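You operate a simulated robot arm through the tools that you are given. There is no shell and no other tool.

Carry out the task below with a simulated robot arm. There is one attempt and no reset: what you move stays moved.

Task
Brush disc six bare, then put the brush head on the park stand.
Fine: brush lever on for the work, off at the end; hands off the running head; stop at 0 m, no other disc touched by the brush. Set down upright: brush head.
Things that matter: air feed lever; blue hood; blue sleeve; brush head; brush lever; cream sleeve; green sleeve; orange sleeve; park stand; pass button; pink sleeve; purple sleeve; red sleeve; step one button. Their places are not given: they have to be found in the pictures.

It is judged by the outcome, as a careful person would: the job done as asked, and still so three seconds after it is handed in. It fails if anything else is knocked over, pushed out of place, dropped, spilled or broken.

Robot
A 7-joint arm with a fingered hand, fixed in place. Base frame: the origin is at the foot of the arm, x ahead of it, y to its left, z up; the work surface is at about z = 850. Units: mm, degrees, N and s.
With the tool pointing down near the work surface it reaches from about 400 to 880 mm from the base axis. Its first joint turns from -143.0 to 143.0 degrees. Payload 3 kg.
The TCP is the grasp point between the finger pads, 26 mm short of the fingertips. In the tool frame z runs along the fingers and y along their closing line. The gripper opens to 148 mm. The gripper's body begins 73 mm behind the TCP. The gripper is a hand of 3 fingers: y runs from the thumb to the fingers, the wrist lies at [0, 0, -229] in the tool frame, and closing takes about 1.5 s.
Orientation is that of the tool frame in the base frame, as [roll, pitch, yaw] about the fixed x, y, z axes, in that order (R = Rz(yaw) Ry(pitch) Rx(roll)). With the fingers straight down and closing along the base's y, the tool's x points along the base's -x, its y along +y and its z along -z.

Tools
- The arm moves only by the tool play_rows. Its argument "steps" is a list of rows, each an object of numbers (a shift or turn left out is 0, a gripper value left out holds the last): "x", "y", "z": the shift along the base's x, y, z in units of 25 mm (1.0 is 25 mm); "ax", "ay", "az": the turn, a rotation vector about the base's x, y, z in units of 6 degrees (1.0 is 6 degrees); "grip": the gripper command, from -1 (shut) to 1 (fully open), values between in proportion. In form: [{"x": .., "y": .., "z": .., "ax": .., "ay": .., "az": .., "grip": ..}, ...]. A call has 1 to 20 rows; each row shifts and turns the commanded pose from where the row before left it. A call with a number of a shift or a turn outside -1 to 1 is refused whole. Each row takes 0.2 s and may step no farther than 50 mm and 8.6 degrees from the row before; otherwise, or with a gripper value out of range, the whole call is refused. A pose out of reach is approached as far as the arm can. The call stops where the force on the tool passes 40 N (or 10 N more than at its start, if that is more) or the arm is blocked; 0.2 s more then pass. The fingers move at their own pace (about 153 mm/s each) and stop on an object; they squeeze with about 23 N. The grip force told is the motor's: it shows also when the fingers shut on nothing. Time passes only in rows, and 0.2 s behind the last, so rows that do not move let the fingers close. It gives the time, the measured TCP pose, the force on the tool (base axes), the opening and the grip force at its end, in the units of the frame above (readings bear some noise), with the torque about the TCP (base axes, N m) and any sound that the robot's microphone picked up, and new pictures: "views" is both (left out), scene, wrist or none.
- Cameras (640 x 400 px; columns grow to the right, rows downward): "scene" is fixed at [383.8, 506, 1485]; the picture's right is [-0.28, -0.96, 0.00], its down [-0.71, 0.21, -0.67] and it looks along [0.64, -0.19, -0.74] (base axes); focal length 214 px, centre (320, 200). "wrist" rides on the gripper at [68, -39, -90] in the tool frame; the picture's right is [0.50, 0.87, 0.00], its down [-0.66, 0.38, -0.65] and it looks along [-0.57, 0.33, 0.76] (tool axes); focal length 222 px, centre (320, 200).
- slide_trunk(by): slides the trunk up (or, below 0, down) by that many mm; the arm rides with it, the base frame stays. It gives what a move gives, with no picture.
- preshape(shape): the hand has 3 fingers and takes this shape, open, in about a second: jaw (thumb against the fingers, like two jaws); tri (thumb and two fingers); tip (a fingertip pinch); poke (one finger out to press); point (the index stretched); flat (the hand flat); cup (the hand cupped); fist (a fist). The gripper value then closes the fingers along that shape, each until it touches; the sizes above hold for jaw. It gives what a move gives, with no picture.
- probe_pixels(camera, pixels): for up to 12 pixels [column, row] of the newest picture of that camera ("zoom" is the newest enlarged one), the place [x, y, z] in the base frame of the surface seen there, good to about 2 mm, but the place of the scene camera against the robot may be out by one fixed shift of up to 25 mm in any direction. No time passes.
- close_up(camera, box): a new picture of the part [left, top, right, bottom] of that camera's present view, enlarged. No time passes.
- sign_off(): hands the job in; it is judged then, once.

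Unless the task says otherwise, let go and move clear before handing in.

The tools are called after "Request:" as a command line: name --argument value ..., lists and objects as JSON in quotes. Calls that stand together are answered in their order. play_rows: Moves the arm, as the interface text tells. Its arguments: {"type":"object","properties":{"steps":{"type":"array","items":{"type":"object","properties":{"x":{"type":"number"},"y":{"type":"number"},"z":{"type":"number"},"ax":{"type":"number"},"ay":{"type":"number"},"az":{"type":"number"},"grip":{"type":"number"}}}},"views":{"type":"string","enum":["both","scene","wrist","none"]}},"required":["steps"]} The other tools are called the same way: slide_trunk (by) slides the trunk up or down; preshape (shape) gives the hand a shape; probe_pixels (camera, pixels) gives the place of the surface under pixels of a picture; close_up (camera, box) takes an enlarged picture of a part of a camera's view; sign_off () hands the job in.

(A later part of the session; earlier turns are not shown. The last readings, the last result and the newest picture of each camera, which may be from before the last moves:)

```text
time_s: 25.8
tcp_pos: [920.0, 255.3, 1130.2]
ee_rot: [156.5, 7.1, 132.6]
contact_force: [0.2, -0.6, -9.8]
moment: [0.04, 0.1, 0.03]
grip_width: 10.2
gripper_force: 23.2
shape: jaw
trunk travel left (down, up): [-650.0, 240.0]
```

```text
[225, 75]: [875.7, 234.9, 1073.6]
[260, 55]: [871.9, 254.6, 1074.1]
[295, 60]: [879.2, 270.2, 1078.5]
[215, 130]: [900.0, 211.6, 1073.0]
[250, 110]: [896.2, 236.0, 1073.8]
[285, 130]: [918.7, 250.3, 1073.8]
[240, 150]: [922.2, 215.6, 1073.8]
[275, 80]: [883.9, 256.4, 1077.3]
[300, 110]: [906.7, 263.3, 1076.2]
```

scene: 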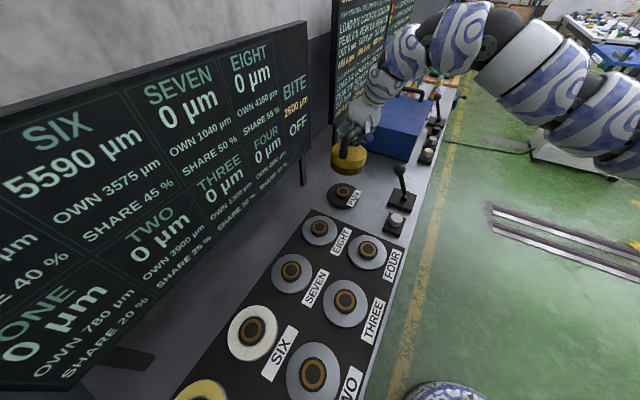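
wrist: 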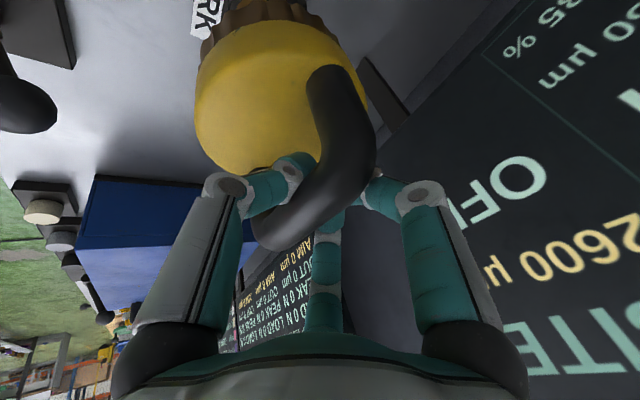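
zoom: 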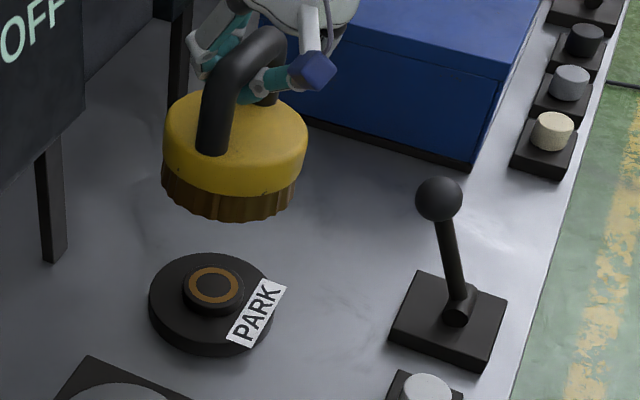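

It's nearly level, with about 4° remaining along the bar. I'll trim that and carry the head toward disc six at this height.

Request:
play_rows --steps '[{"ax": -0.24, "ay": -0.22}, {"ax": -0.24, "ay": -0.22}, {"x": -0.4, "y": 0.4}, {"x": -0.72, "y": 0.71}, {"x": -0.72, "y": 0.71}, {"x": -0.72, "y": 0.71}, {"x": -0.72, "y": 0.71}, {"x": -0.72, "y": 0.71}, {"x": -0.72, "y": 0.71}, {"x": -0.72, "y": 0.71}, {"x": -0.72, "y": 0.71}, {"x": -0.4, "y": 0.4}, {}]'

```text
time_s: 28.6
tcp_pos: [756.2, 417.1, 1130.9]
ee_rot: [156.5, 11.0, 132.5]
contact_force: [0.7, 0.5, -9.9]
moment: [0.1, 0.11, 0.02]
grip_width: 9.8
gripper_force: 22.7
shape: jaw
trunk travel left (down, up): [-650.0, 240.0]
```

scene: 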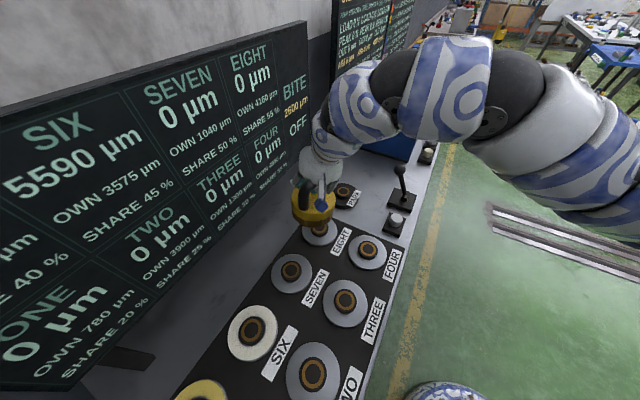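
wrist: 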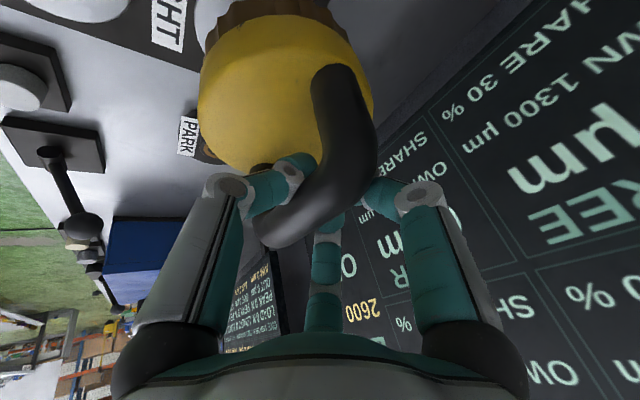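

The head hangs steady over disc eight and the grip is holding. I'll carry on to above disc six.

Request:
play_rows --steps '[{"x": -0.4, "y": 0.4}, {"x": -0.74, "y": 0.72}, {"x": -0.74, "y": 0.72}, {"x": -0.74, "y": 0.72}, {"x": -0.74, "y": 0.72}, {"x": -0.74, "y": 0.72}, {"x": -0.74, "y": 0.72}, {"x": -0.74, "y": 0.72}, {"x": -0.74, "y": 0.72}, {"x": -0.74, "y": 0.72}, {"x": -0.74, "y": 0.72}, {"x": -0.4, "y": 0.4}, {}]'

Request:
close_up --camera "scene" --box '[140, 220, 340, 380]'

```text
time_s: 31.4
tcp_pos: [549.4, 618.1, 1131.3]
ee_rot: [156.5, 11.0, 132.5]
contact_force: [0.2, 0.6, -9.9]
moment: [0.06, 0.08, -0.01]
grip_width: 9.6
gripper_force: 22.9
shape: jaw
trunk travel left (down, up): [-650.0, 240.0]
```

scene: 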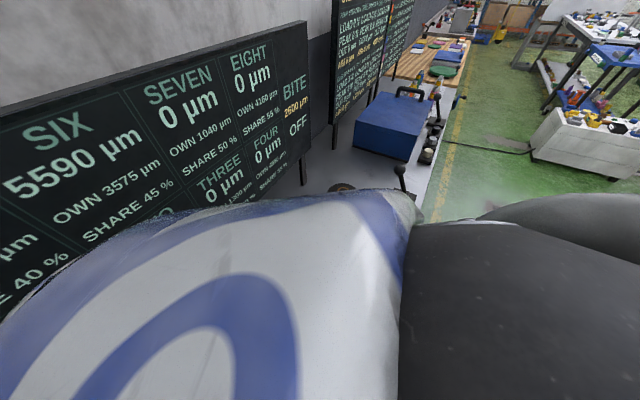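
wrist: 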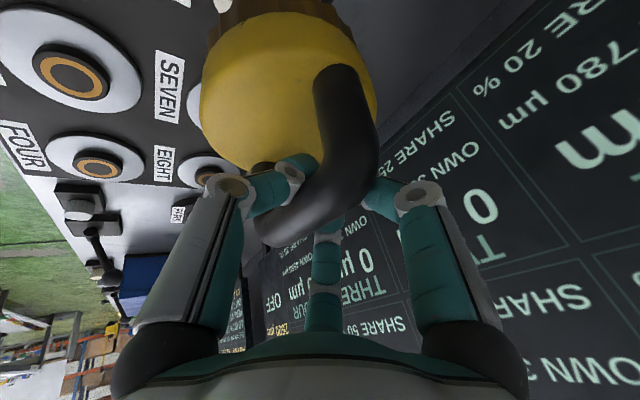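

```text
2.50 times, centred on (240, 300) of scene
```

zoom: 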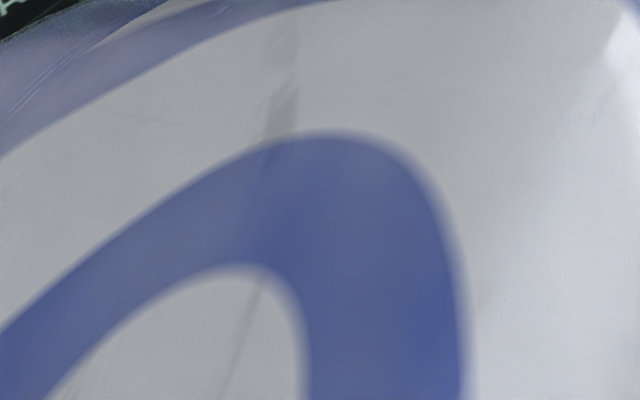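

The scene view is blocked by the arm here, so I'll use the wrist view: probe the cap's rim to find the head's centre relative to the TCP and check the level.

Request:
close_up --camera "wrist" --box '[180, 0, 400, 180]'

Request:
probe_pixels --camera "wrist" --pixels '[[204, 80], [206, 110], [212, 140], [208, 55], [222, 38], [240, 25], [265, 18], [300, 20], [330, 32], [352, 55], [368, 80], [240, 165]]'

Request:
probe_pixels --camera "wrist" --pixels '[[230, 80], [230, 110], [235, 140], [260, 60], [260, 110], [290, 60], [290, 100], [290, 130], [310, 80], [260, 150], [97, 163], [70, 73]]'

```text
2.22 times, centred on (290, 90) of wrist
```

zoom: 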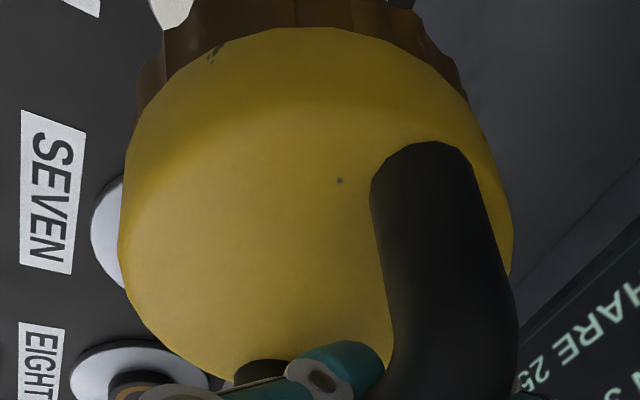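

```text
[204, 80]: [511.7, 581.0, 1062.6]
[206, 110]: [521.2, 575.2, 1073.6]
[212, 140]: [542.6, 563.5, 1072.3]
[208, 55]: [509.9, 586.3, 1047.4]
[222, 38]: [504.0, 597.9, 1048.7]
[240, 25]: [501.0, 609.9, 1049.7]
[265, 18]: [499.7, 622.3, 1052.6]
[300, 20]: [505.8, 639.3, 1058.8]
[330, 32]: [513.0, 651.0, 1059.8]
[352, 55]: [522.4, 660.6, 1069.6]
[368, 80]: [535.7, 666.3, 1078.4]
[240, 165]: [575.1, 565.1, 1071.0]
```

```text
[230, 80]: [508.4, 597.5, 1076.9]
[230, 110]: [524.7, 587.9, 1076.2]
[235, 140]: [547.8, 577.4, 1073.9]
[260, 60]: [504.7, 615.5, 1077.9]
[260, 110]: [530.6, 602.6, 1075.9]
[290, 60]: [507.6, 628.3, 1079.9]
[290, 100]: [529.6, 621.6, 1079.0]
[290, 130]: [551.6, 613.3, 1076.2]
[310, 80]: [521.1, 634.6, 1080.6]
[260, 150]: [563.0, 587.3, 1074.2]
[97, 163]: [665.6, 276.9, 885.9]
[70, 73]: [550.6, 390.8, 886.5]
```

The cap centre is near (551,620) after levelling and the head hangs about 5° along the bar. I'll lower to just above disc six with a small shift to (548,624) and look for the disc's cream edge around the brush.

Request:
play_rows --steps '[{"z": -0.7, "y": 0.12, "x": -0.03}, {"z": -0.7, "y": 0.12, "x": -0.03}, {"z": -0.7}, {"z": -0.6}, {"z": -0.5}, {"z": -0.4}, {}]'

Request:
close_up --camera "wrist" --box '[160, 0, 400, 180]'

```text
time_s: 33.0
tcp_pos: [548.8, 624.0, 1039.9]
ee_rot: [156.5, 11.1, 132.5]
contact_force: [-1.5, -0.7, -9.4]
moment: [0.03, 0.07, 0.02]
grip_width: 9.1
gripper_force: 23.4
shape: jaw
trunk travel left (down, up): [-650.0, 240.0]
```

scene: 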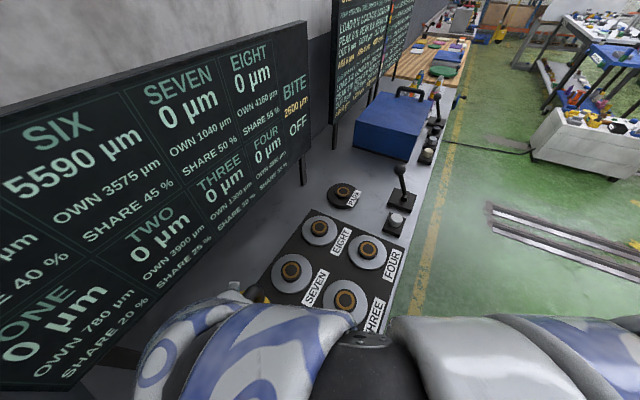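
wrist: 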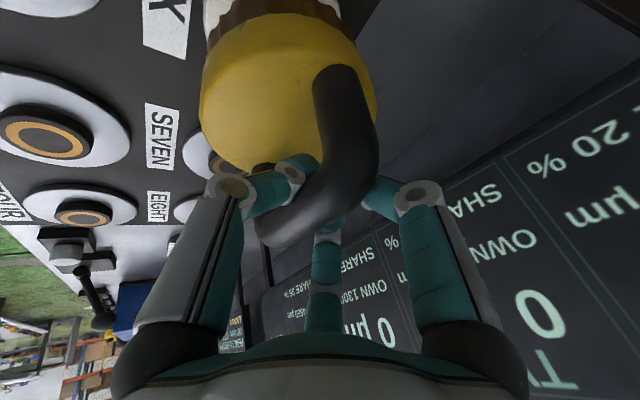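

```text
2.22 times, centred on (280, 90) of wrist
```

zoom: 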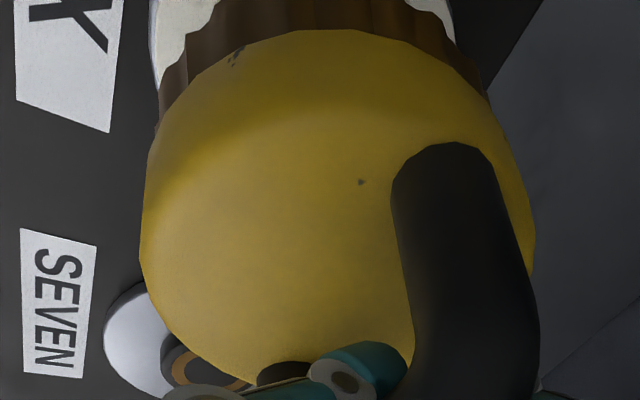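

Cream edges of disc six are visible beside the brush at zoom (152,50) and (452,25). I'll probe points just inside those edges plus the hubs in both views.

Request:
probe_pixels --camera "zoom" --pixels '[[152, 10], [153, 30], [154, 55], [157, 75], [449, 12], [453, 28], [455, 40], [146, 20], [460, 20], [180, 20], [435, 10], [205, 368]]'

Request:
probe_pixels --camera "scene" --pixels '[[343, 191], [318, 230], [292, 271], [345, 299], [368, 250]]'

Request:
close_up --camera "scene" --box '[240, 170, 440, 330]'

Request:
close_up --camera "wrist" --box '[0, 50, 240, 230]'

```text
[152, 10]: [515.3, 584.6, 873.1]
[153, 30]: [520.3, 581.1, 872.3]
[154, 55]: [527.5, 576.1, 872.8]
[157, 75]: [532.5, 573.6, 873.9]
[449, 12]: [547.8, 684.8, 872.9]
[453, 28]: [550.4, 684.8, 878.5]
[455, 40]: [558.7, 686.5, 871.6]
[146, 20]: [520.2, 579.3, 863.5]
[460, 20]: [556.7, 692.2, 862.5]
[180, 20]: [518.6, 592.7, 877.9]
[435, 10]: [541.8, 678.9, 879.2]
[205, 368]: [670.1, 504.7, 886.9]
```

```text
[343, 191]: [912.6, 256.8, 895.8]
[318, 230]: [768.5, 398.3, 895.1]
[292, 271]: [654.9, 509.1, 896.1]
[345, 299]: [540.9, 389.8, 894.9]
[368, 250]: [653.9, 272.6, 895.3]
```

```text
2.50 times, centred on (340, 250) of scene
```

zoom: 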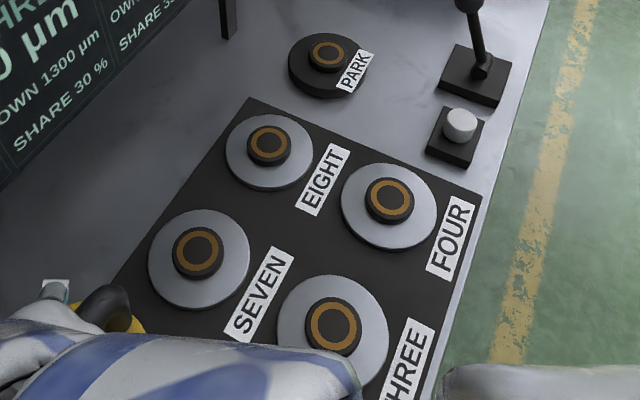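

```text
2.22 times, centred on (120, 140) of wrist
```

zoom: 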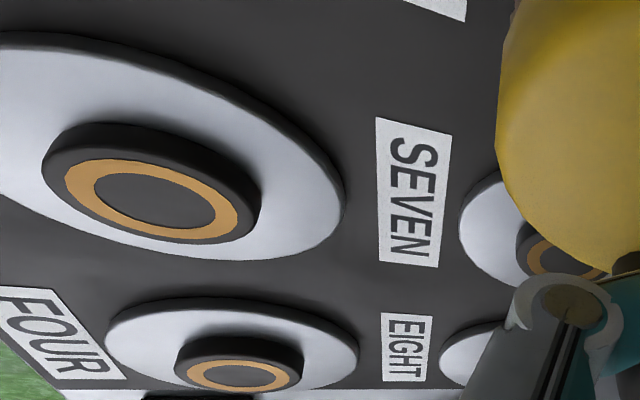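

Circle fit of disc six's edge gives a centre near (553,628). I'll refine the frame offset by probing hub centres of three and four in this zoom.

Request:
probe_pixels --camera "zoom" --pixels '[[152, 201], [65, 178], [236, 222], [107, 165], [200, 240], [237, 376], [188, 373], [290, 376], [247, 362], [230, 389], [530, 272], [600, 275]]'

Request:
close_up --camera "scene" --box '[265, 215, 385, 325]'

Request:
probe_pixels --camera "zoom" --pixels '[[320, 200]]'

```text
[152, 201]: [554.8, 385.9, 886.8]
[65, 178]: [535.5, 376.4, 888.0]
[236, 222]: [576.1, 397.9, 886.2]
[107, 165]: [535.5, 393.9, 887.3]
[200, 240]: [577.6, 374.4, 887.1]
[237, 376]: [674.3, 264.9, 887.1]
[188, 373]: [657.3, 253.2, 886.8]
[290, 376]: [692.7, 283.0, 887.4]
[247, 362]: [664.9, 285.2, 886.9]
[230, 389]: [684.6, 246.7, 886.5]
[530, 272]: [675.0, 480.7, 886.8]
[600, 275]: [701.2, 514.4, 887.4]
```

```text
3.64 times, centred on (325, 270) of scene
```

zoom: 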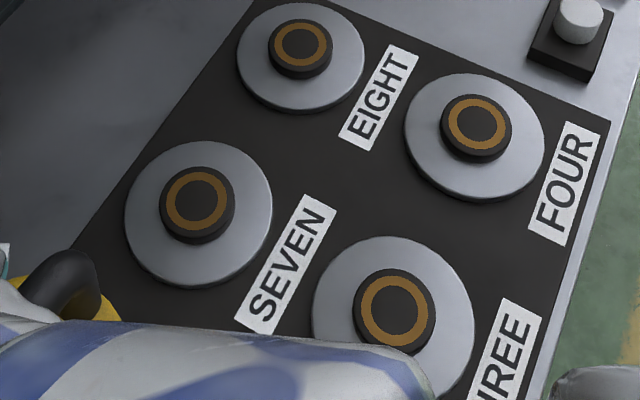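

```text
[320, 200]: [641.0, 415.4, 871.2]
```

Wrist frame: hub three (556,386), four (675,267). I'll probe the same hubs' ring centres in the scene zoom to get the offset precisely.

Request:
probe_pixels --camera "zoom" --pixels '[[197, 201], [301, 44], [477, 124], [394, 309]]'

```text
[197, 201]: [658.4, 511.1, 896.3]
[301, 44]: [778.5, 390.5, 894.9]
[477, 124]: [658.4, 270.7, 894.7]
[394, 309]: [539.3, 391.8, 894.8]
```

Hub six works out at (555.3,626.7) in the robot frame. The head hangs off-centre along the bar, so I'll put its bottom over the hub, lowering to ~1016 and checking.

Request:
play_rows --steps '[{"x": 0.14, "y": 0.06, "z": -0.4}, {"z": -0.4}, {"z": -0.15}, {}]' --views "wrist"

Request:
close_up --camera "wrist" --box '[160, 0, 400, 180]'

Request:
probe_pixels --camera "wrist" --pixels '[[230, 80], [230, 110], [235, 140], [260, 60], [260, 110], [290, 60], [290, 100], [290, 130], [310, 80], [260, 150]]'

```text
time_s: 34.0
tcp_pos: [548.9, 622.3, 1027.1]
ee_rot: [156.6, 11.2, 132.5]
contact_force: [1.0, 0.1, -9.4]
moment: [0.02, 0.08, 0.03]
grip_width: 9.6
gripper_force: 22.9
shape: jaw
out of reach, approached as far as the arm can: row 2
trunk travel left (down, up): [-650.0, 240.0]
```

wrist: 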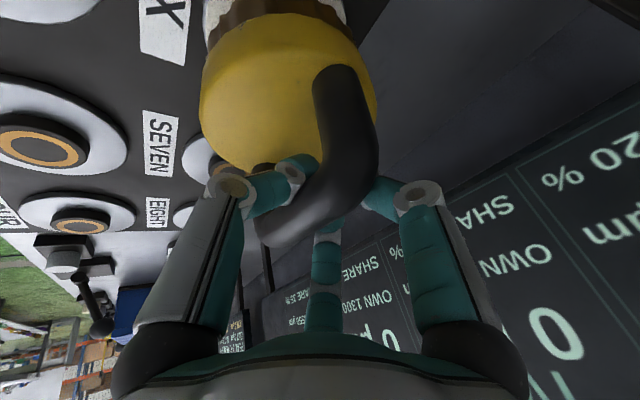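

```text
2.22 times, centred on (280, 90) of wrist
```

zoom: 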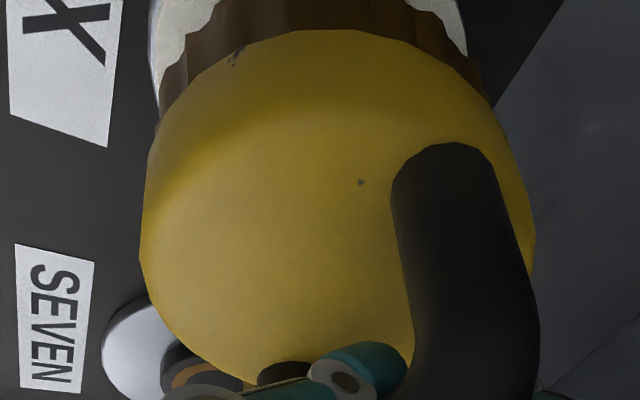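

```text
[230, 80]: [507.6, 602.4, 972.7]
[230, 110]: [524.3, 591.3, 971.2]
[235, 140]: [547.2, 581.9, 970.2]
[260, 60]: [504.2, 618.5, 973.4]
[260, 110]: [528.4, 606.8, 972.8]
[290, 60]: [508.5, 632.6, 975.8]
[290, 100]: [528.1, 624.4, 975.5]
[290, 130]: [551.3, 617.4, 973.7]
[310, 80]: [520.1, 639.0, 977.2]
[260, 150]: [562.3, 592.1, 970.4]
```

A joint limit blocked further lowering at 1027 with this trunk height. I'll raise the arm 75 mm, slide the trunk down 80, and come back over the hub.

Request:
play_rows --steps '[{"z": 0.6}, {"z": 0.8}, {"z": 0.8}, {"z": 0.8, "x": 0.1, "y": 0.1}, {}]' --views "none"

Request:
slide_trunk --by -60

```text
time_s: 35.2
tcp_pos: [553.2, 624.9, 1103.1]
ee_rot: [156.6, 11.0, 132.6]
contact_force: [0.3, -0.1, -10.0]
moment: [0.04, 0.06, 0.02]
grip_width: 9.2
gripper_force: 23.1
shape: jaw
trunk travel left (down, up): [-650.0, 240.0]
```

```text
time_s: 36.2
tcp_pos: [552.4, 625.2, 1043.9]
ee_rot: [156.4, 11.1, 132.5]
contact_force: [-1.0, -0.4, -10.0]
moment: [0.05, 0.08, -0.01]
grip_width: 9.1
gripper_force: 23.0
shape: jaw
trunk travel left (down, up): [-590.0, 300.0]
```

Now at (552,625,1044) with room below. I'll lower to about 1017 and look.

Request:
play_rows --steps '[{"z": -0.4}, {"z": -0.4}, {"z": -0.3}, {}]' --views "wrist"

Request:
close_up --camera "wrist" --box '[160, 0, 400, 180]'

Request:
probe_pixels --camera "zoom" --pixels '[[190, 40], [240, 15], [300, 12], [360, 10], [420, 25], [470, 70], [165, 90], [180, 62], [152, 30], [455, 35]]'

```text
time_s: 37.2
tcp_pos: [551.5, 624.3, 1013.9]
ee_rot: [156.4, 11.1, 132.5]
contact_force: [-0.2, 0.1, -9.2]
moment: [0.05, 0.09, -0.02]
grip_width: 9.4
gripper_force: 22.8
shape: jaw
trunk travel left (down, up): [-590.0, 300.0]
```

wrist: 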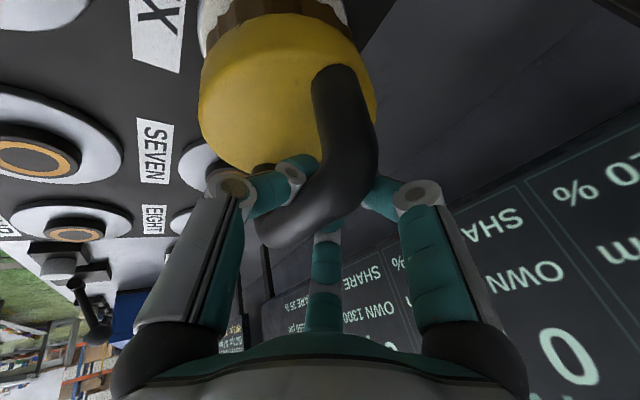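

```text
2.22 times, centred on (280, 90) of wrist
```

zoom: 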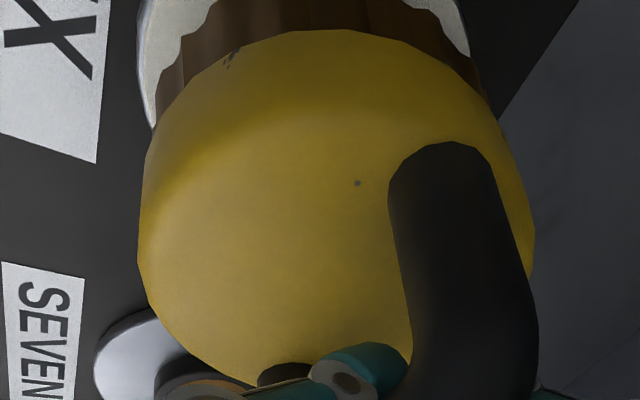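

```text
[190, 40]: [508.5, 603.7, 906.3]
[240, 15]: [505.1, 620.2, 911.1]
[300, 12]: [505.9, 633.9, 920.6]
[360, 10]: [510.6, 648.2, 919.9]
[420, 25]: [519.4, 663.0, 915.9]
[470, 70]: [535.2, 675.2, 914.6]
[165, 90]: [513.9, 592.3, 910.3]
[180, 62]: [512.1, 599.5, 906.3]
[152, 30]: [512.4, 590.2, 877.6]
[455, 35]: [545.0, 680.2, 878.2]
```

The bristle ring's centre fits (555.5,626), right over the hub. I'll lower gently with a small shift along the bar so that it levels as it touches down.

Request:
play_rows --steps '[{"z": -0.12}, {"z": -0.1, "x": -0.05, "y": 0.06}, {"z": -0.08, "x": -0.05, "y": 0.06}, {}]' --views "wrist"

Request:
probe_pixels --camera "wrist" --pixels '[[230, 80], [230, 110], [235, 140], [260, 60], [260, 110], [290, 60], [290, 100], [290, 130], [310, 80], [260, 150]]'

```text
time_s: 38.2
tcp_pos: [550.3, 627.5, 1006.6]
ee_rot: [156.5, 11.1, 132.6]
contact_force: [-0.2, 0.0, -9.0]
moment: [0.02, 0.06, -0.03]
grip_width: 9.3
gripper_force: 23.0
shape: jaw
trunk travel left (down, up): [-590.0, 300.0]
```

wrist: 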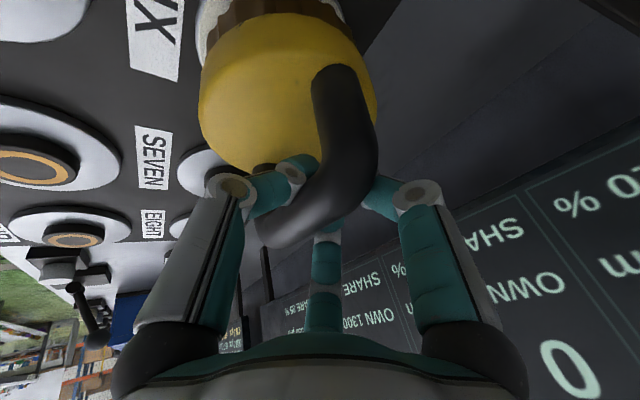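

```text
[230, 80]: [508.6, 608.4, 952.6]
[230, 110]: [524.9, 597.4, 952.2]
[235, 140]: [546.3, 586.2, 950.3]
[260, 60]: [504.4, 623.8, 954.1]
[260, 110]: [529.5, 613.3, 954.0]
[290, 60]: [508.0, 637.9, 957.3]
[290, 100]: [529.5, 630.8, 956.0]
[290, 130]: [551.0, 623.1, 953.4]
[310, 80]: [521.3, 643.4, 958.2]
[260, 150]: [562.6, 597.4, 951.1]
```

No contact yet; the cap is ~9 mm above its seated height. I'll lower further in small steps watching the force.

Request:
play_rows --steps '[{"z": -0.1, "x": 0.04, "y": -0.06}, {"z": -0.08}, {}]' --views "none"

Request:
play_rows --steps '[{"z": -0.08, "x": -0.04, "y": 0.05}, {}]' --views "wrist"

Request:
probe_pixels --camera "wrist" --pixels '[[230, 80], [230, 110], [235, 140], [260, 60], [260, 110], [290, 60], [290, 100], [290, 130], [310, 80], [260, 150]]'

```text
time_s: 39.0
tcp_pos: [553.2, 626.7, 1002.9]
ee_rot: [156.5, 11.1, 132.6]
contact_force: [-0.2, -0.5, -10.3]
moment: [0.05, 0.1, 0.01]
grip_width: 9.1
gripper_force: 24.0
shape: jaw
trunk travel left (down, up): [-590.0, 300.0]
```

```text
time_s: 39.6
tcp_pos: [551.3, 627.0, 1001.1]
ee_rot: [156.3, 11.1, 132.5]
contact_force: [-0.7, 0.0, -8.5]
moment: [0.04, 0.05, 0.0]
grip_width: 9.4
gripper_force: 23.4
shape: jaw
trunk travel left (down, up): [-590.0, 300.0]
```

wrist: 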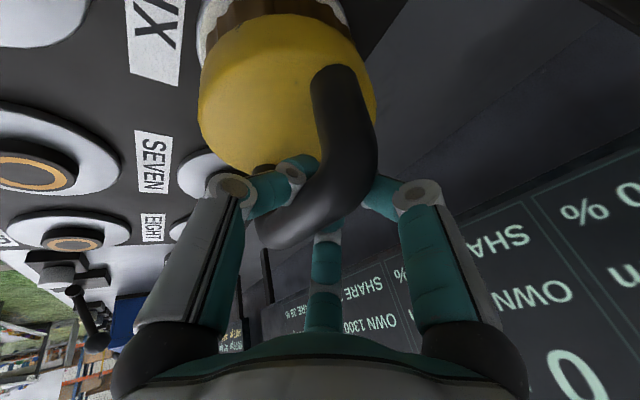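

```text
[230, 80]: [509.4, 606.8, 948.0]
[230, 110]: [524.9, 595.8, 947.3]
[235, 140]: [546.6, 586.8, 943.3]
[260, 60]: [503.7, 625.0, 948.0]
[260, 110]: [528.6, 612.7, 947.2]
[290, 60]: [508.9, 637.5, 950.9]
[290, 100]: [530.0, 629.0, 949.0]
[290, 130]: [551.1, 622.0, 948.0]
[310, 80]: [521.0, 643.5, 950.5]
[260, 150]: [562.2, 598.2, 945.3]
```

The cap is at about 948 and the force has just begun to ease (8.5 N). I'll continue with small steps.

Request:
play_rows --steps '[{"z": -0.06, "x": -0.05, "y": 0.05}, {}]' --views "none"

Request:
play_rows --steps '[{"z": -0.06, "x": -0.05, "y": 0.05}, {}]' --views "none"

Request:
play_rows --steps '[{"z": -0.06, "x": -0.04, "y": 0.04}, {}]' --views "wrist"

Request:
probe_pixels --camera "wrist" --pixels '[[230, 80], [230, 110], [235, 140], [260, 60], [260, 110], [290, 60], [290, 100], [290, 130], [310, 80], [260, 150]]'

```text
time_s: 40.2
tcp_pos: [549.5, 626.7, 999.8]
ee_rot: [156.4, 11.0, 132.5]
contact_force: [0.5, 1.0, -5.9]
moment: [0.02, 0.02, -0.02]
grip_width: 9.2
gripper_force: 23.2
shape: jaw
trunk travel left (down, up): [-590.0, 300.0]
```

```text
time_s: 40.8
tcp_pos: [547.5, 629.0, 998.7]
ee_rot: [156.4, 11.0, 132.5]
contact_force: [0.3, 2.6, 0.9]
moment: [0.04, 0.01, 0.0]
grip_width: 9.1
gripper_force: 22.6
shape: jaw
trunk travel left (down, up): [-590.0, 300.0]
```

```text
time_s: 41.4
tcp_pos: [547.3, 628.3, 997.8]
ee_rot: [156.5, 11.0, 132.5]
contact_force: [-0.9, 3.0, 0.7]
moment: [0.05, -0.01, 0.02]
grip_width: 9.0
gripper_force: 22.8
shape: jaw
trunk travel left (down, up): [-590.0, 300.0]
```

wrist: 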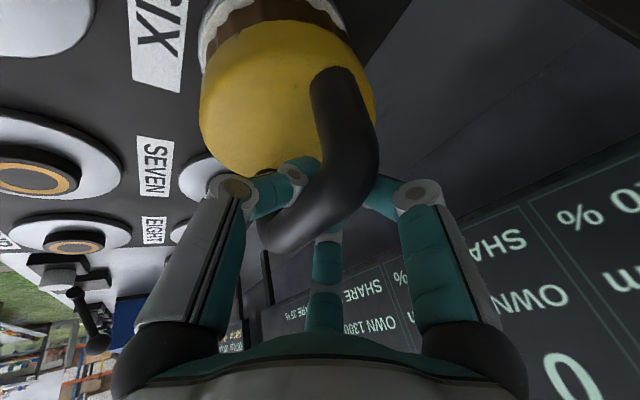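

```text
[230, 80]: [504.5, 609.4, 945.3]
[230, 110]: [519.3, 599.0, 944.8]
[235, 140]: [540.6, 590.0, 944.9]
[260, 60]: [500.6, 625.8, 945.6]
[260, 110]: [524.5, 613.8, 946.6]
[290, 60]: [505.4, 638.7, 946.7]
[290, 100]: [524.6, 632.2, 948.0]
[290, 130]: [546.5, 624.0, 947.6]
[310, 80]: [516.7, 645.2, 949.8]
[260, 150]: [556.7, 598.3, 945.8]
```

The weight is now on the disc (force ≈0) and the cap is level at ≈946. I'll open the fingers a little and check that the head stays.

Request:
play_rows --steps '[{"grip": -0.6}, {"grip": -0.35}, {"grip": -0.35}, {}, {}]' --views "wrist"

Request:
probe_pixels --camera "wrist" --pixels '[[230, 80], [230, 110], [235, 130], [260, 60], [260, 110], [290, 60], [290, 100], [280, 130], [310, 80], [260, 150]]'

```text
time_s: 42.6
tcp_pos: [546.9, 628.0, 997.2]
ee_rot: [156.5, 11.0, 132.5]
contact_force: [1.8, 0.7, 0.5]
moment: [0.01, 0.03, 0.04]
grip_width: 47.7
gripper_force: 0.0
shape: jaw
trunk travel left (down, up): [-590.0, 300.0]
```

wrist: 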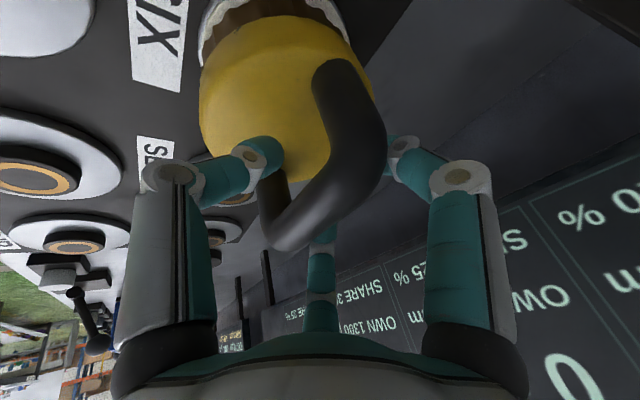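

```text
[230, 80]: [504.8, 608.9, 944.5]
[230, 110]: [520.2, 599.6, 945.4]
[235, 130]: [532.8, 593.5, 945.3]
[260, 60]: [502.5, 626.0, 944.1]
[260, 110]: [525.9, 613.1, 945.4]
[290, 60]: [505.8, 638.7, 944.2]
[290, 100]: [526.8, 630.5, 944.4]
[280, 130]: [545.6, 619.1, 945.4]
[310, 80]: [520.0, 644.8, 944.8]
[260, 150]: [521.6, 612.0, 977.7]
```

The head sits level (cap 944–945 everywhere). I'll back out along the finger axis slowly.

Request:
play_rows --steps '[{"x": -0.2, "y": -0.07, "z": 0.45}, {"x": -0.33, "y": -0.11, "z": 0.72}, {"x": -0.33, "y": -0.11, "z": 0.72}, {"x": -0.41, "y": -0.14, "z": 0.9}, {"x": -0.41, "y": -0.14, "z": 0.9}]' --views "wrist"

```text
time_s: 43.8
tcp_pos: [504.9, 616.3, 1089.7]
ee_rot: [156.5, 11.1, 132.5]
contact_force: [0.2, 0.2, 1.2]
moment: [-0.01, -0.01, -0.01]
grip_width: 48.1
gripper_force: 0.0
shape: jaw
trunk travel left (down, up): [-590.0, 300.0]
```

wrist: 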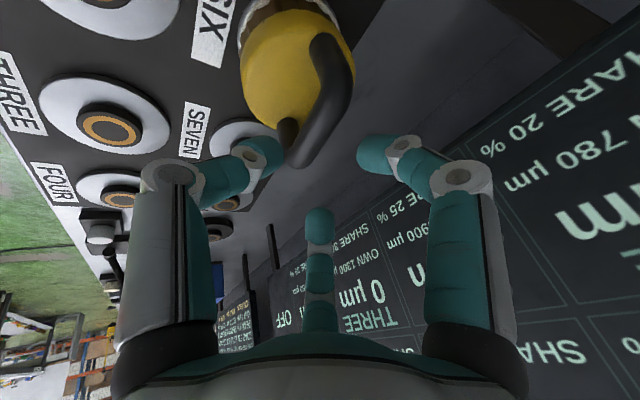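

The head stands on disc six clear of the hand. I'll rise, make the hand vertical, and travel on the operator's side toward the brush lever.

Request:
play_rows --steps '[{"z": 0.9, "x": -0.2, "y": -0.2}, {"z": 0.9, "x": -0.2, "y": -0.2}, {"z": 0.7, "ax": -0.279, "ay": 0.814}, {"ax": -0.279, "ay": 0.814, "y": -0.5}, {"ax": -0.279, "ay": 0.814, "y": -0.6}, {"ax": -0.279, "ay": 0.814, "y": -0.8, "x": 0.3}, {"ax": -0.279, "ay": 0.814, "y": -0.9, "x": 0.5}, {"y": -0.95, "x": 0.6}, {"y": -0.95, "x": 0.6}, {"y": -0.95, "x": 0.6}, {"y": -0.95, "x": 0.6}, {"y": -0.95, "x": 0.6}, {"y": -0.95, "x": 0.6}, {"y": -0.95, "x": 0.6}, {"y": -0.95, "x": 0.6}]'

Request:
close_up --camera "scene" --box '[180, 240, 340, 380]'

```text
time_s: 47.0
tcp_pos: [635.1, 344.7, 1152.9]
ee_rot: [179.9, 0.1, 134.9]
contact_force: [0.1, 0.0, 0.2]
moment: [0.0, 0.0, 0.0]
grip_width: 48.1
gripper_force: 0.1
shape: jaw
trunk travel left (down, up): [-590.0, 300.0]
```

scene: 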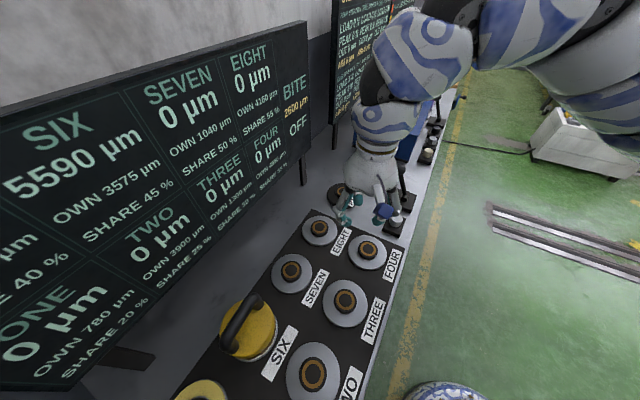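
wrist: 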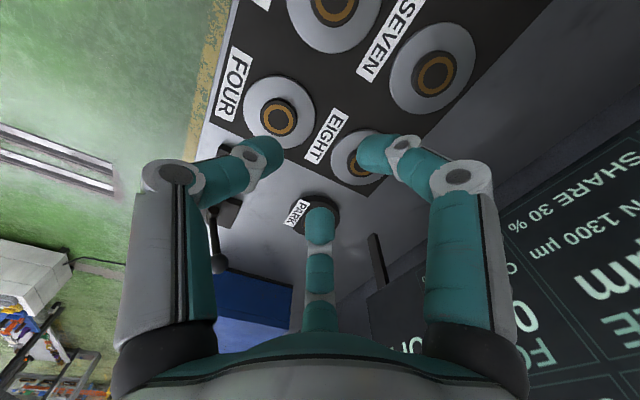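

```text
2.86 times, centred on (260, 310) of scene
```

zoom: 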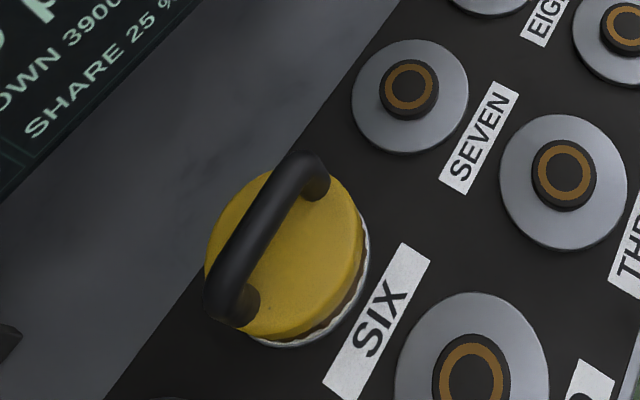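

The head stands on disc six; I'll check its centring against the hub's scene position (538.5,631.6), while moving on to the lever.

Request:
probe_pixels --camera "zoom" --pixels '[[215, 250], [355, 240], [330, 200], [350, 215], [262, 185], [240, 205], [345, 285], [320, 310], [270, 335], [250, 330], [290, 230], [230, 215]]'

Request:
play_rows --steps '[{"y": -0.95, "x": 0.6}, {"y": -0.95, "x": 0.6}, {"y": -0.95, "x": 0.6}, {"y": -0.95, "x": 0.6}, {"y": -0.95, "x": 0.6}, {"y": -0.95, "x": 0.6}, {"y": -0.95, "x": 0.6}, {"x": 0.6, "grip": 0}]'

Request:
close_up --camera "scene" --box '[340, 130, 460, 240]'

```text
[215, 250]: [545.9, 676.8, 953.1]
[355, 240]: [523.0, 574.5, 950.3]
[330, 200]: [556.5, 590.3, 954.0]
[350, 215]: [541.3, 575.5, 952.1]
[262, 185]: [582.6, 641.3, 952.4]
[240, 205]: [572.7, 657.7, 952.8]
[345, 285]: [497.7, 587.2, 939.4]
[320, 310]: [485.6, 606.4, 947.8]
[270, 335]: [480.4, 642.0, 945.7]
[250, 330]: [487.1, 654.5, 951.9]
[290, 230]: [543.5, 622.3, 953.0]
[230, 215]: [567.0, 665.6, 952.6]
```

```text
time_s: 48.8
tcp_pos: [755.9, 177.0, 1150.9]
ee_rot: [179.9, 0.1, 134.7]
contact_force: [0.0, -0.7, 0.2]
moment: [0.01, 0.01, 0.0]
grip_width: 73.7
gripper_force: 0.0
shape: jaw
trunk travel left (down, up): [-590.0, 300.0]
```

scene: 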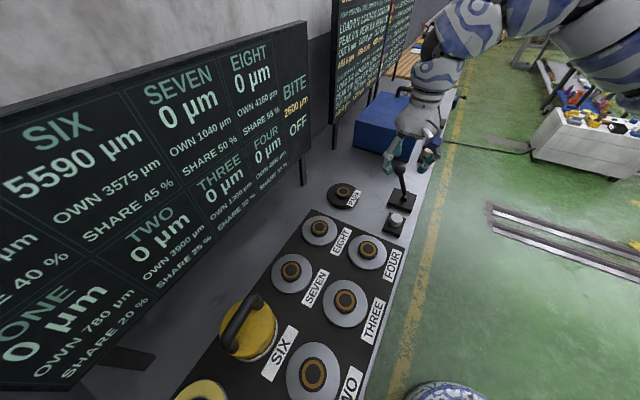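
wrist: 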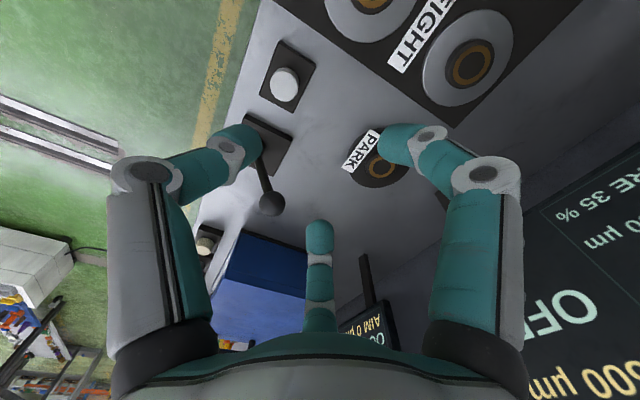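

```text
3.64 times, centred on (400, 185) of scene
```

zoom: 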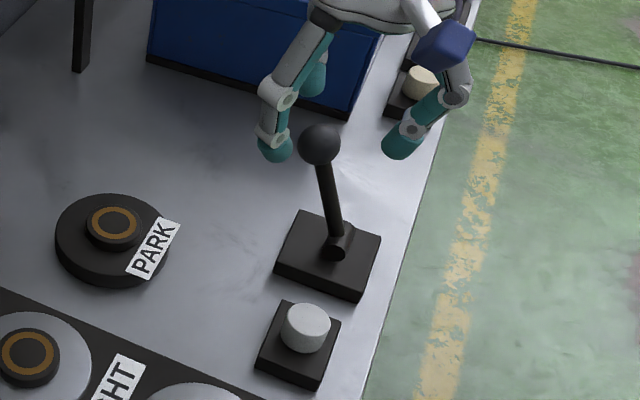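

The lever's axle runs parallel to the disc rows, so the ball swings toward/away from the operator; it now leans away from the operator (OFF). I'll probe ball and shaft precisely.

Request:
close_up --camera "wrist" --box '[200, 50, 440, 230]'

Request:
probe_pixels --camera "wrist" --pixels '[[271, 205], [271, 195], [260, 205], [282, 205], [267, 180], [263, 165], [260, 150], [285, 85], [285, 75], [285, 98], [275, 85], [296, 85]]'

```text
2.22 times, centred on (320, 140) of wrist
```

zoom: 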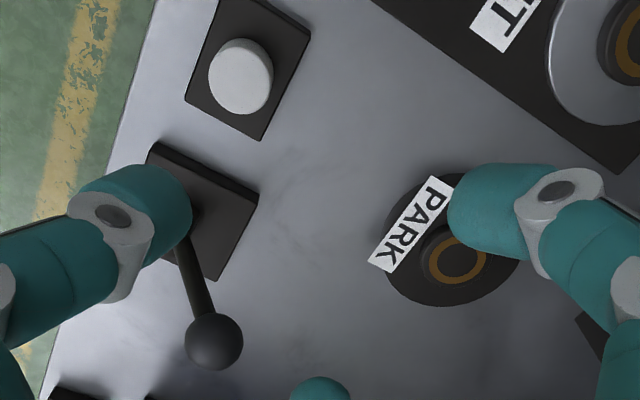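

```text
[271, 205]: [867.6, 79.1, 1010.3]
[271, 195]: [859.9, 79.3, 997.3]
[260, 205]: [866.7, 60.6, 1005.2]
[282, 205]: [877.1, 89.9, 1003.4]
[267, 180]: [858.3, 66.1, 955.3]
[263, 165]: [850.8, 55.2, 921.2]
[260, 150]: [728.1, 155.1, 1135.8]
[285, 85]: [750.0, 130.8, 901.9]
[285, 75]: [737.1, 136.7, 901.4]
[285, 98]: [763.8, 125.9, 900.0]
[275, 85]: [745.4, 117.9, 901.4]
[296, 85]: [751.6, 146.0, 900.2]
```

The ball centre is about (872,77,999) on a lever leaning 21° outward from a pivot near (842,46,885). The jaw's two fingers would straddle it, so I'll take the poke shape for lever and button.

Request:
preshape --shape "poke"

Request:
play_rows --steps '[{}, {}]'

Request:
close_up --camera "scene" --box '[340, 70, 460, 180]'

```text
time_s: 49.7
tcp_pos: [756.3, 179.1, 1150.8]
ee_rot: [179.9, 0.1, 134.7]
contact_force: [-0.3, -0.7, 0.5]
moment: [-0.02, 0.01, -0.02]
grip_width: 0.0
gripper_force: 0.0
shape: poke
trunk travel left (down, up): [-590.0, 300.0]
```

```text
time_s: 50.3
tcp_pos: [757.3, 178.4, 1150.1]
ee_rot: [180.0, 0.0, 134.9]
contact_force: [-0.8, 0.8, 0.9]
moment: [0.03, 0.03, 0.02]
grip_width: 0.1
gripper_force: 0.0
shape: poke
trunk travel left (down, up): [-590.0, 300.0]
```

scene: 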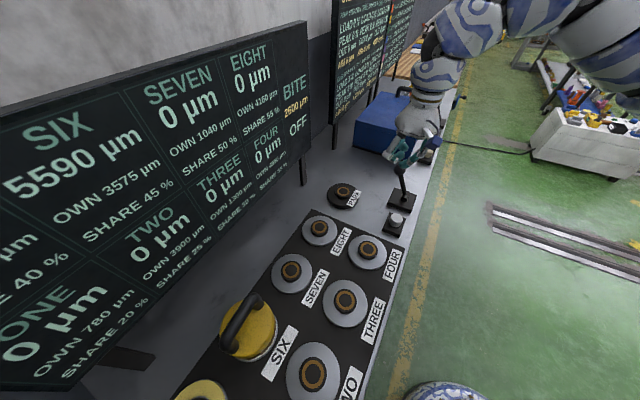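
wrist: 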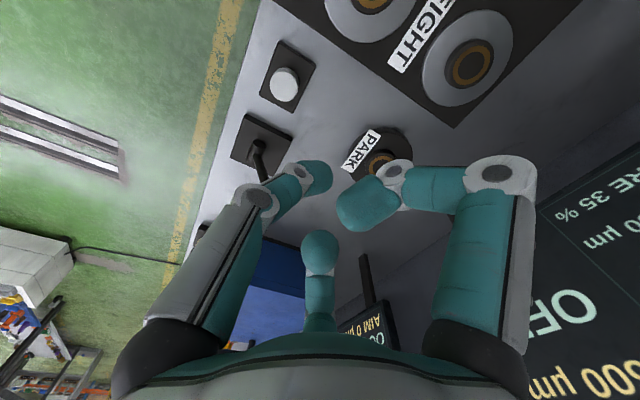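

```text
3.64 times, centred on (400, 125) of scene
```

zoom: 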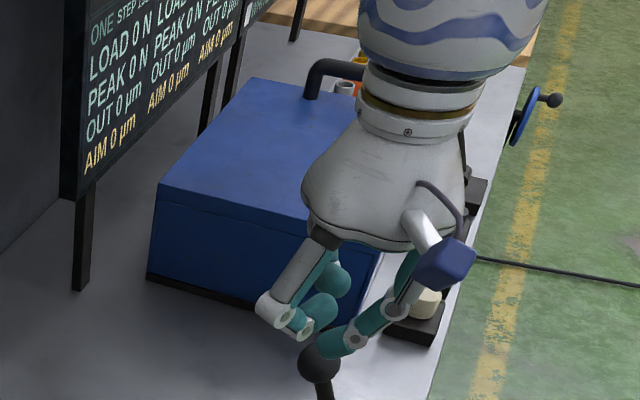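

The left digit's tip at (318,180) seems to be the poking one. I'll probe the digits' tips.

Request:
probe_pixels --camera "wrist" --pixels '[[315, 175], [325, 185], [308, 195], [290, 190], [365, 205], [345, 205], [320, 245], [320, 265], [400, 180], [258, 200]]'

Request:
close_up --camera "wrist" --box '[220, 130, 420, 270]'

```text
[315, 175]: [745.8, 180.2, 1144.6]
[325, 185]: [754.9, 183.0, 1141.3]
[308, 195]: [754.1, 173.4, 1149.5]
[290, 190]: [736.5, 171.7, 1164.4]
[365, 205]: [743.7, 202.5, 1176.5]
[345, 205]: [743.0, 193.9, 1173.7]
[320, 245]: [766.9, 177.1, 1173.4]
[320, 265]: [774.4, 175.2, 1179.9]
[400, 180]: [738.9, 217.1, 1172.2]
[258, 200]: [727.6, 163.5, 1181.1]
```

```text
2.86 times, centred on (320, 200) of wrist
```

zoom: 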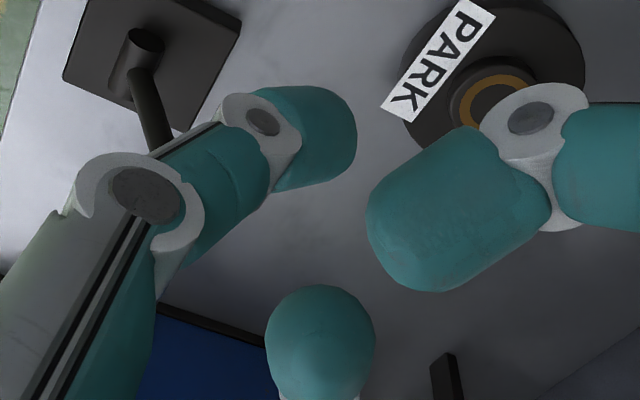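

In poke shape the pressing digit's tip is just below the TCP and slants in from the operator's side. I'll turn the hand +90° so the digit slants along the rows, giving a clear push on the lever ball.

Request:
play_rows --steps '[{"az": 1}, {"az": 1}, {"az": 1}, {"az": 1}, {"az": 1}, {"az": 1}, {"az": 1}, {"az": 1}, {"az": 1}, {"az": 1}, {"az": 1}, {"az": 1}, {"az": 1}, {"az": 1}, {"az": 1}]'

Request:
close_up --camera "wrist" --box '[220, 130, 420, 270]'

Request:
close_up --camera "scene" --box '[340, 70, 460, 240]'

```text
time_s: 53.5
tcp_pos: [755.5, 178.7, 1152.2]
ee_rot: [179.9, 0.1, -135.1]
contact_force: [-0.3, 0.7, -0.3]
moment: [-0.02, 0.01, -0.02]
grip_width: 0.3
gripper_force: 0.1
shape: poke
trunk travel left (down, up): [-590.0, 300.0]
```

scene: 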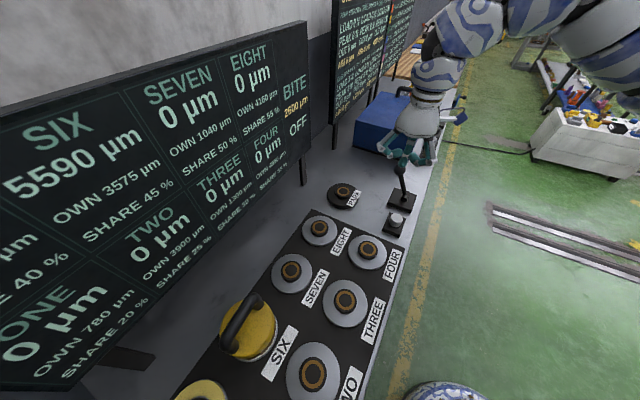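
wrist: 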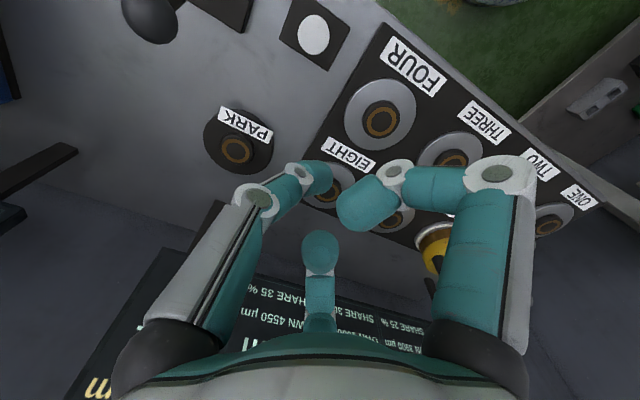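

```text
2.86 times, centred on (320, 200) of wrist
```

zoom: 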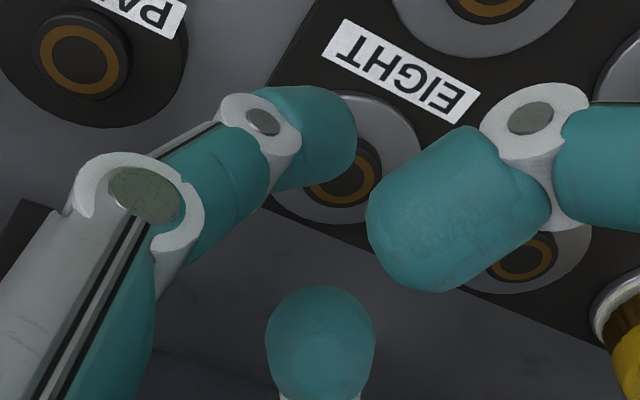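

```text
2.35 times, centred on (400, 155) of scene
```

zoom: 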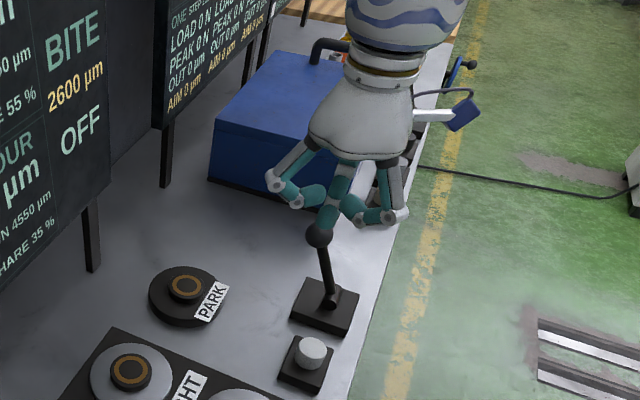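

The pressing digit is the left one, pointing down at the TCP. I'll lean the hand 12° outward for reach and move above the far (board) side of the lever ball.

Request:
play_rows --steps '[{"ax": 0.707, "ay": -0.707, "x": 0.5}, {"ax": 0.707, "ay": -0.707, "x": 0.5}, {"x": 0.8, "y": -0.5, "z": -0.4}, {"x": 0.8, "y": -0.5, "z": -0.4}, {"x": 0.8, "y": -0.5, "z": -0.4}, {"x": 0.8, "y": -0.5, "z": -0.5}, {"x": 0.7, "y": -0.5, "z": -0.5}, {"x": 0.6, "y": -0.6, "z": -0.6}, {}]'

Request:
close_up --camera "scene" --box '[340, 110, 460, 240]'

Request:
close_up --camera "wrist" --box '[160, 80, 400, 270]'

```text
time_s: 55.5
tcp_pos: [891.6, 101.6, 1082.0]
ee_rot: [179.9, 12.1, -135.2]
contact_force: [-0.2, -0.3, 0.8]
moment: [0.0, 0.01, 0.0]
grip_width: 0.1
gripper_force: 0.0
shape: poke
trunk travel left (down, up): [-590.0, 300.0]
```

scene: 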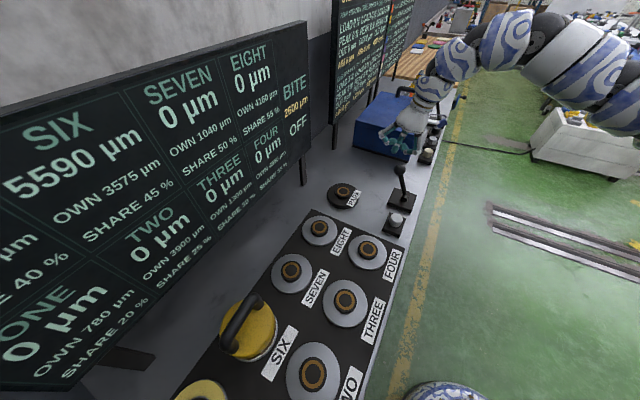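
wrist: 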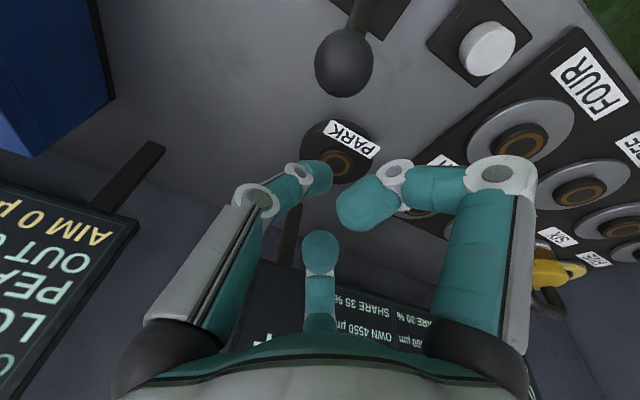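

```text
3.08 times, centred on (400, 175) of scene
```

zoom: 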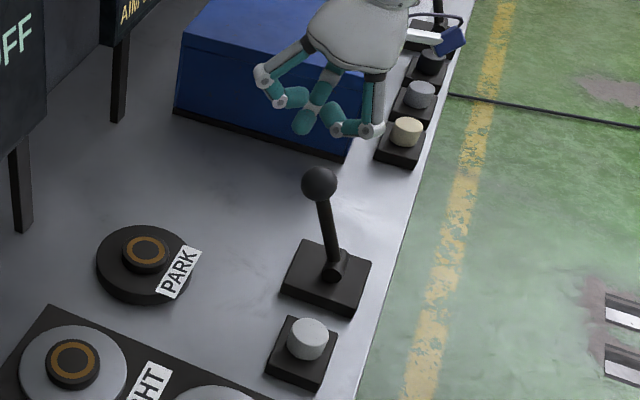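

```text
2.11 times, centred on (280, 175) of wrist
```

zoom: 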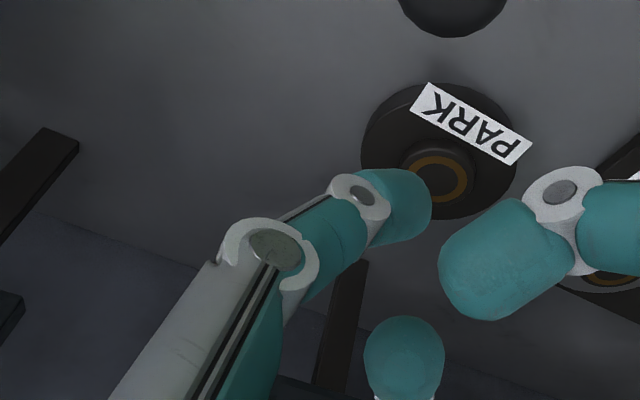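

The digit is beyond the ball on the board side. I'll probe the digit tip and ball again.

Request:
probe_pixels --camera "wrist" --pixels '[[325, 178], [318, 192], [310, 170], [328, 168], [345, 62], [345, 92], [320, 62], [370, 62], [345, 35], [355, 15]]'

```text
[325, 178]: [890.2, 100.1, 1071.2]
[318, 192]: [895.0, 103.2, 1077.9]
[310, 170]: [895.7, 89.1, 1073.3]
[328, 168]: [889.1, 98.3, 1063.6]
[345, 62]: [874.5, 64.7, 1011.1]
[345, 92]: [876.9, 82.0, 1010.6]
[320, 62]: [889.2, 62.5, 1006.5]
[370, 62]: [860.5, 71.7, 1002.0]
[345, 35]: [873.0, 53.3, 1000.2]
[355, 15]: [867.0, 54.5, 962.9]
```

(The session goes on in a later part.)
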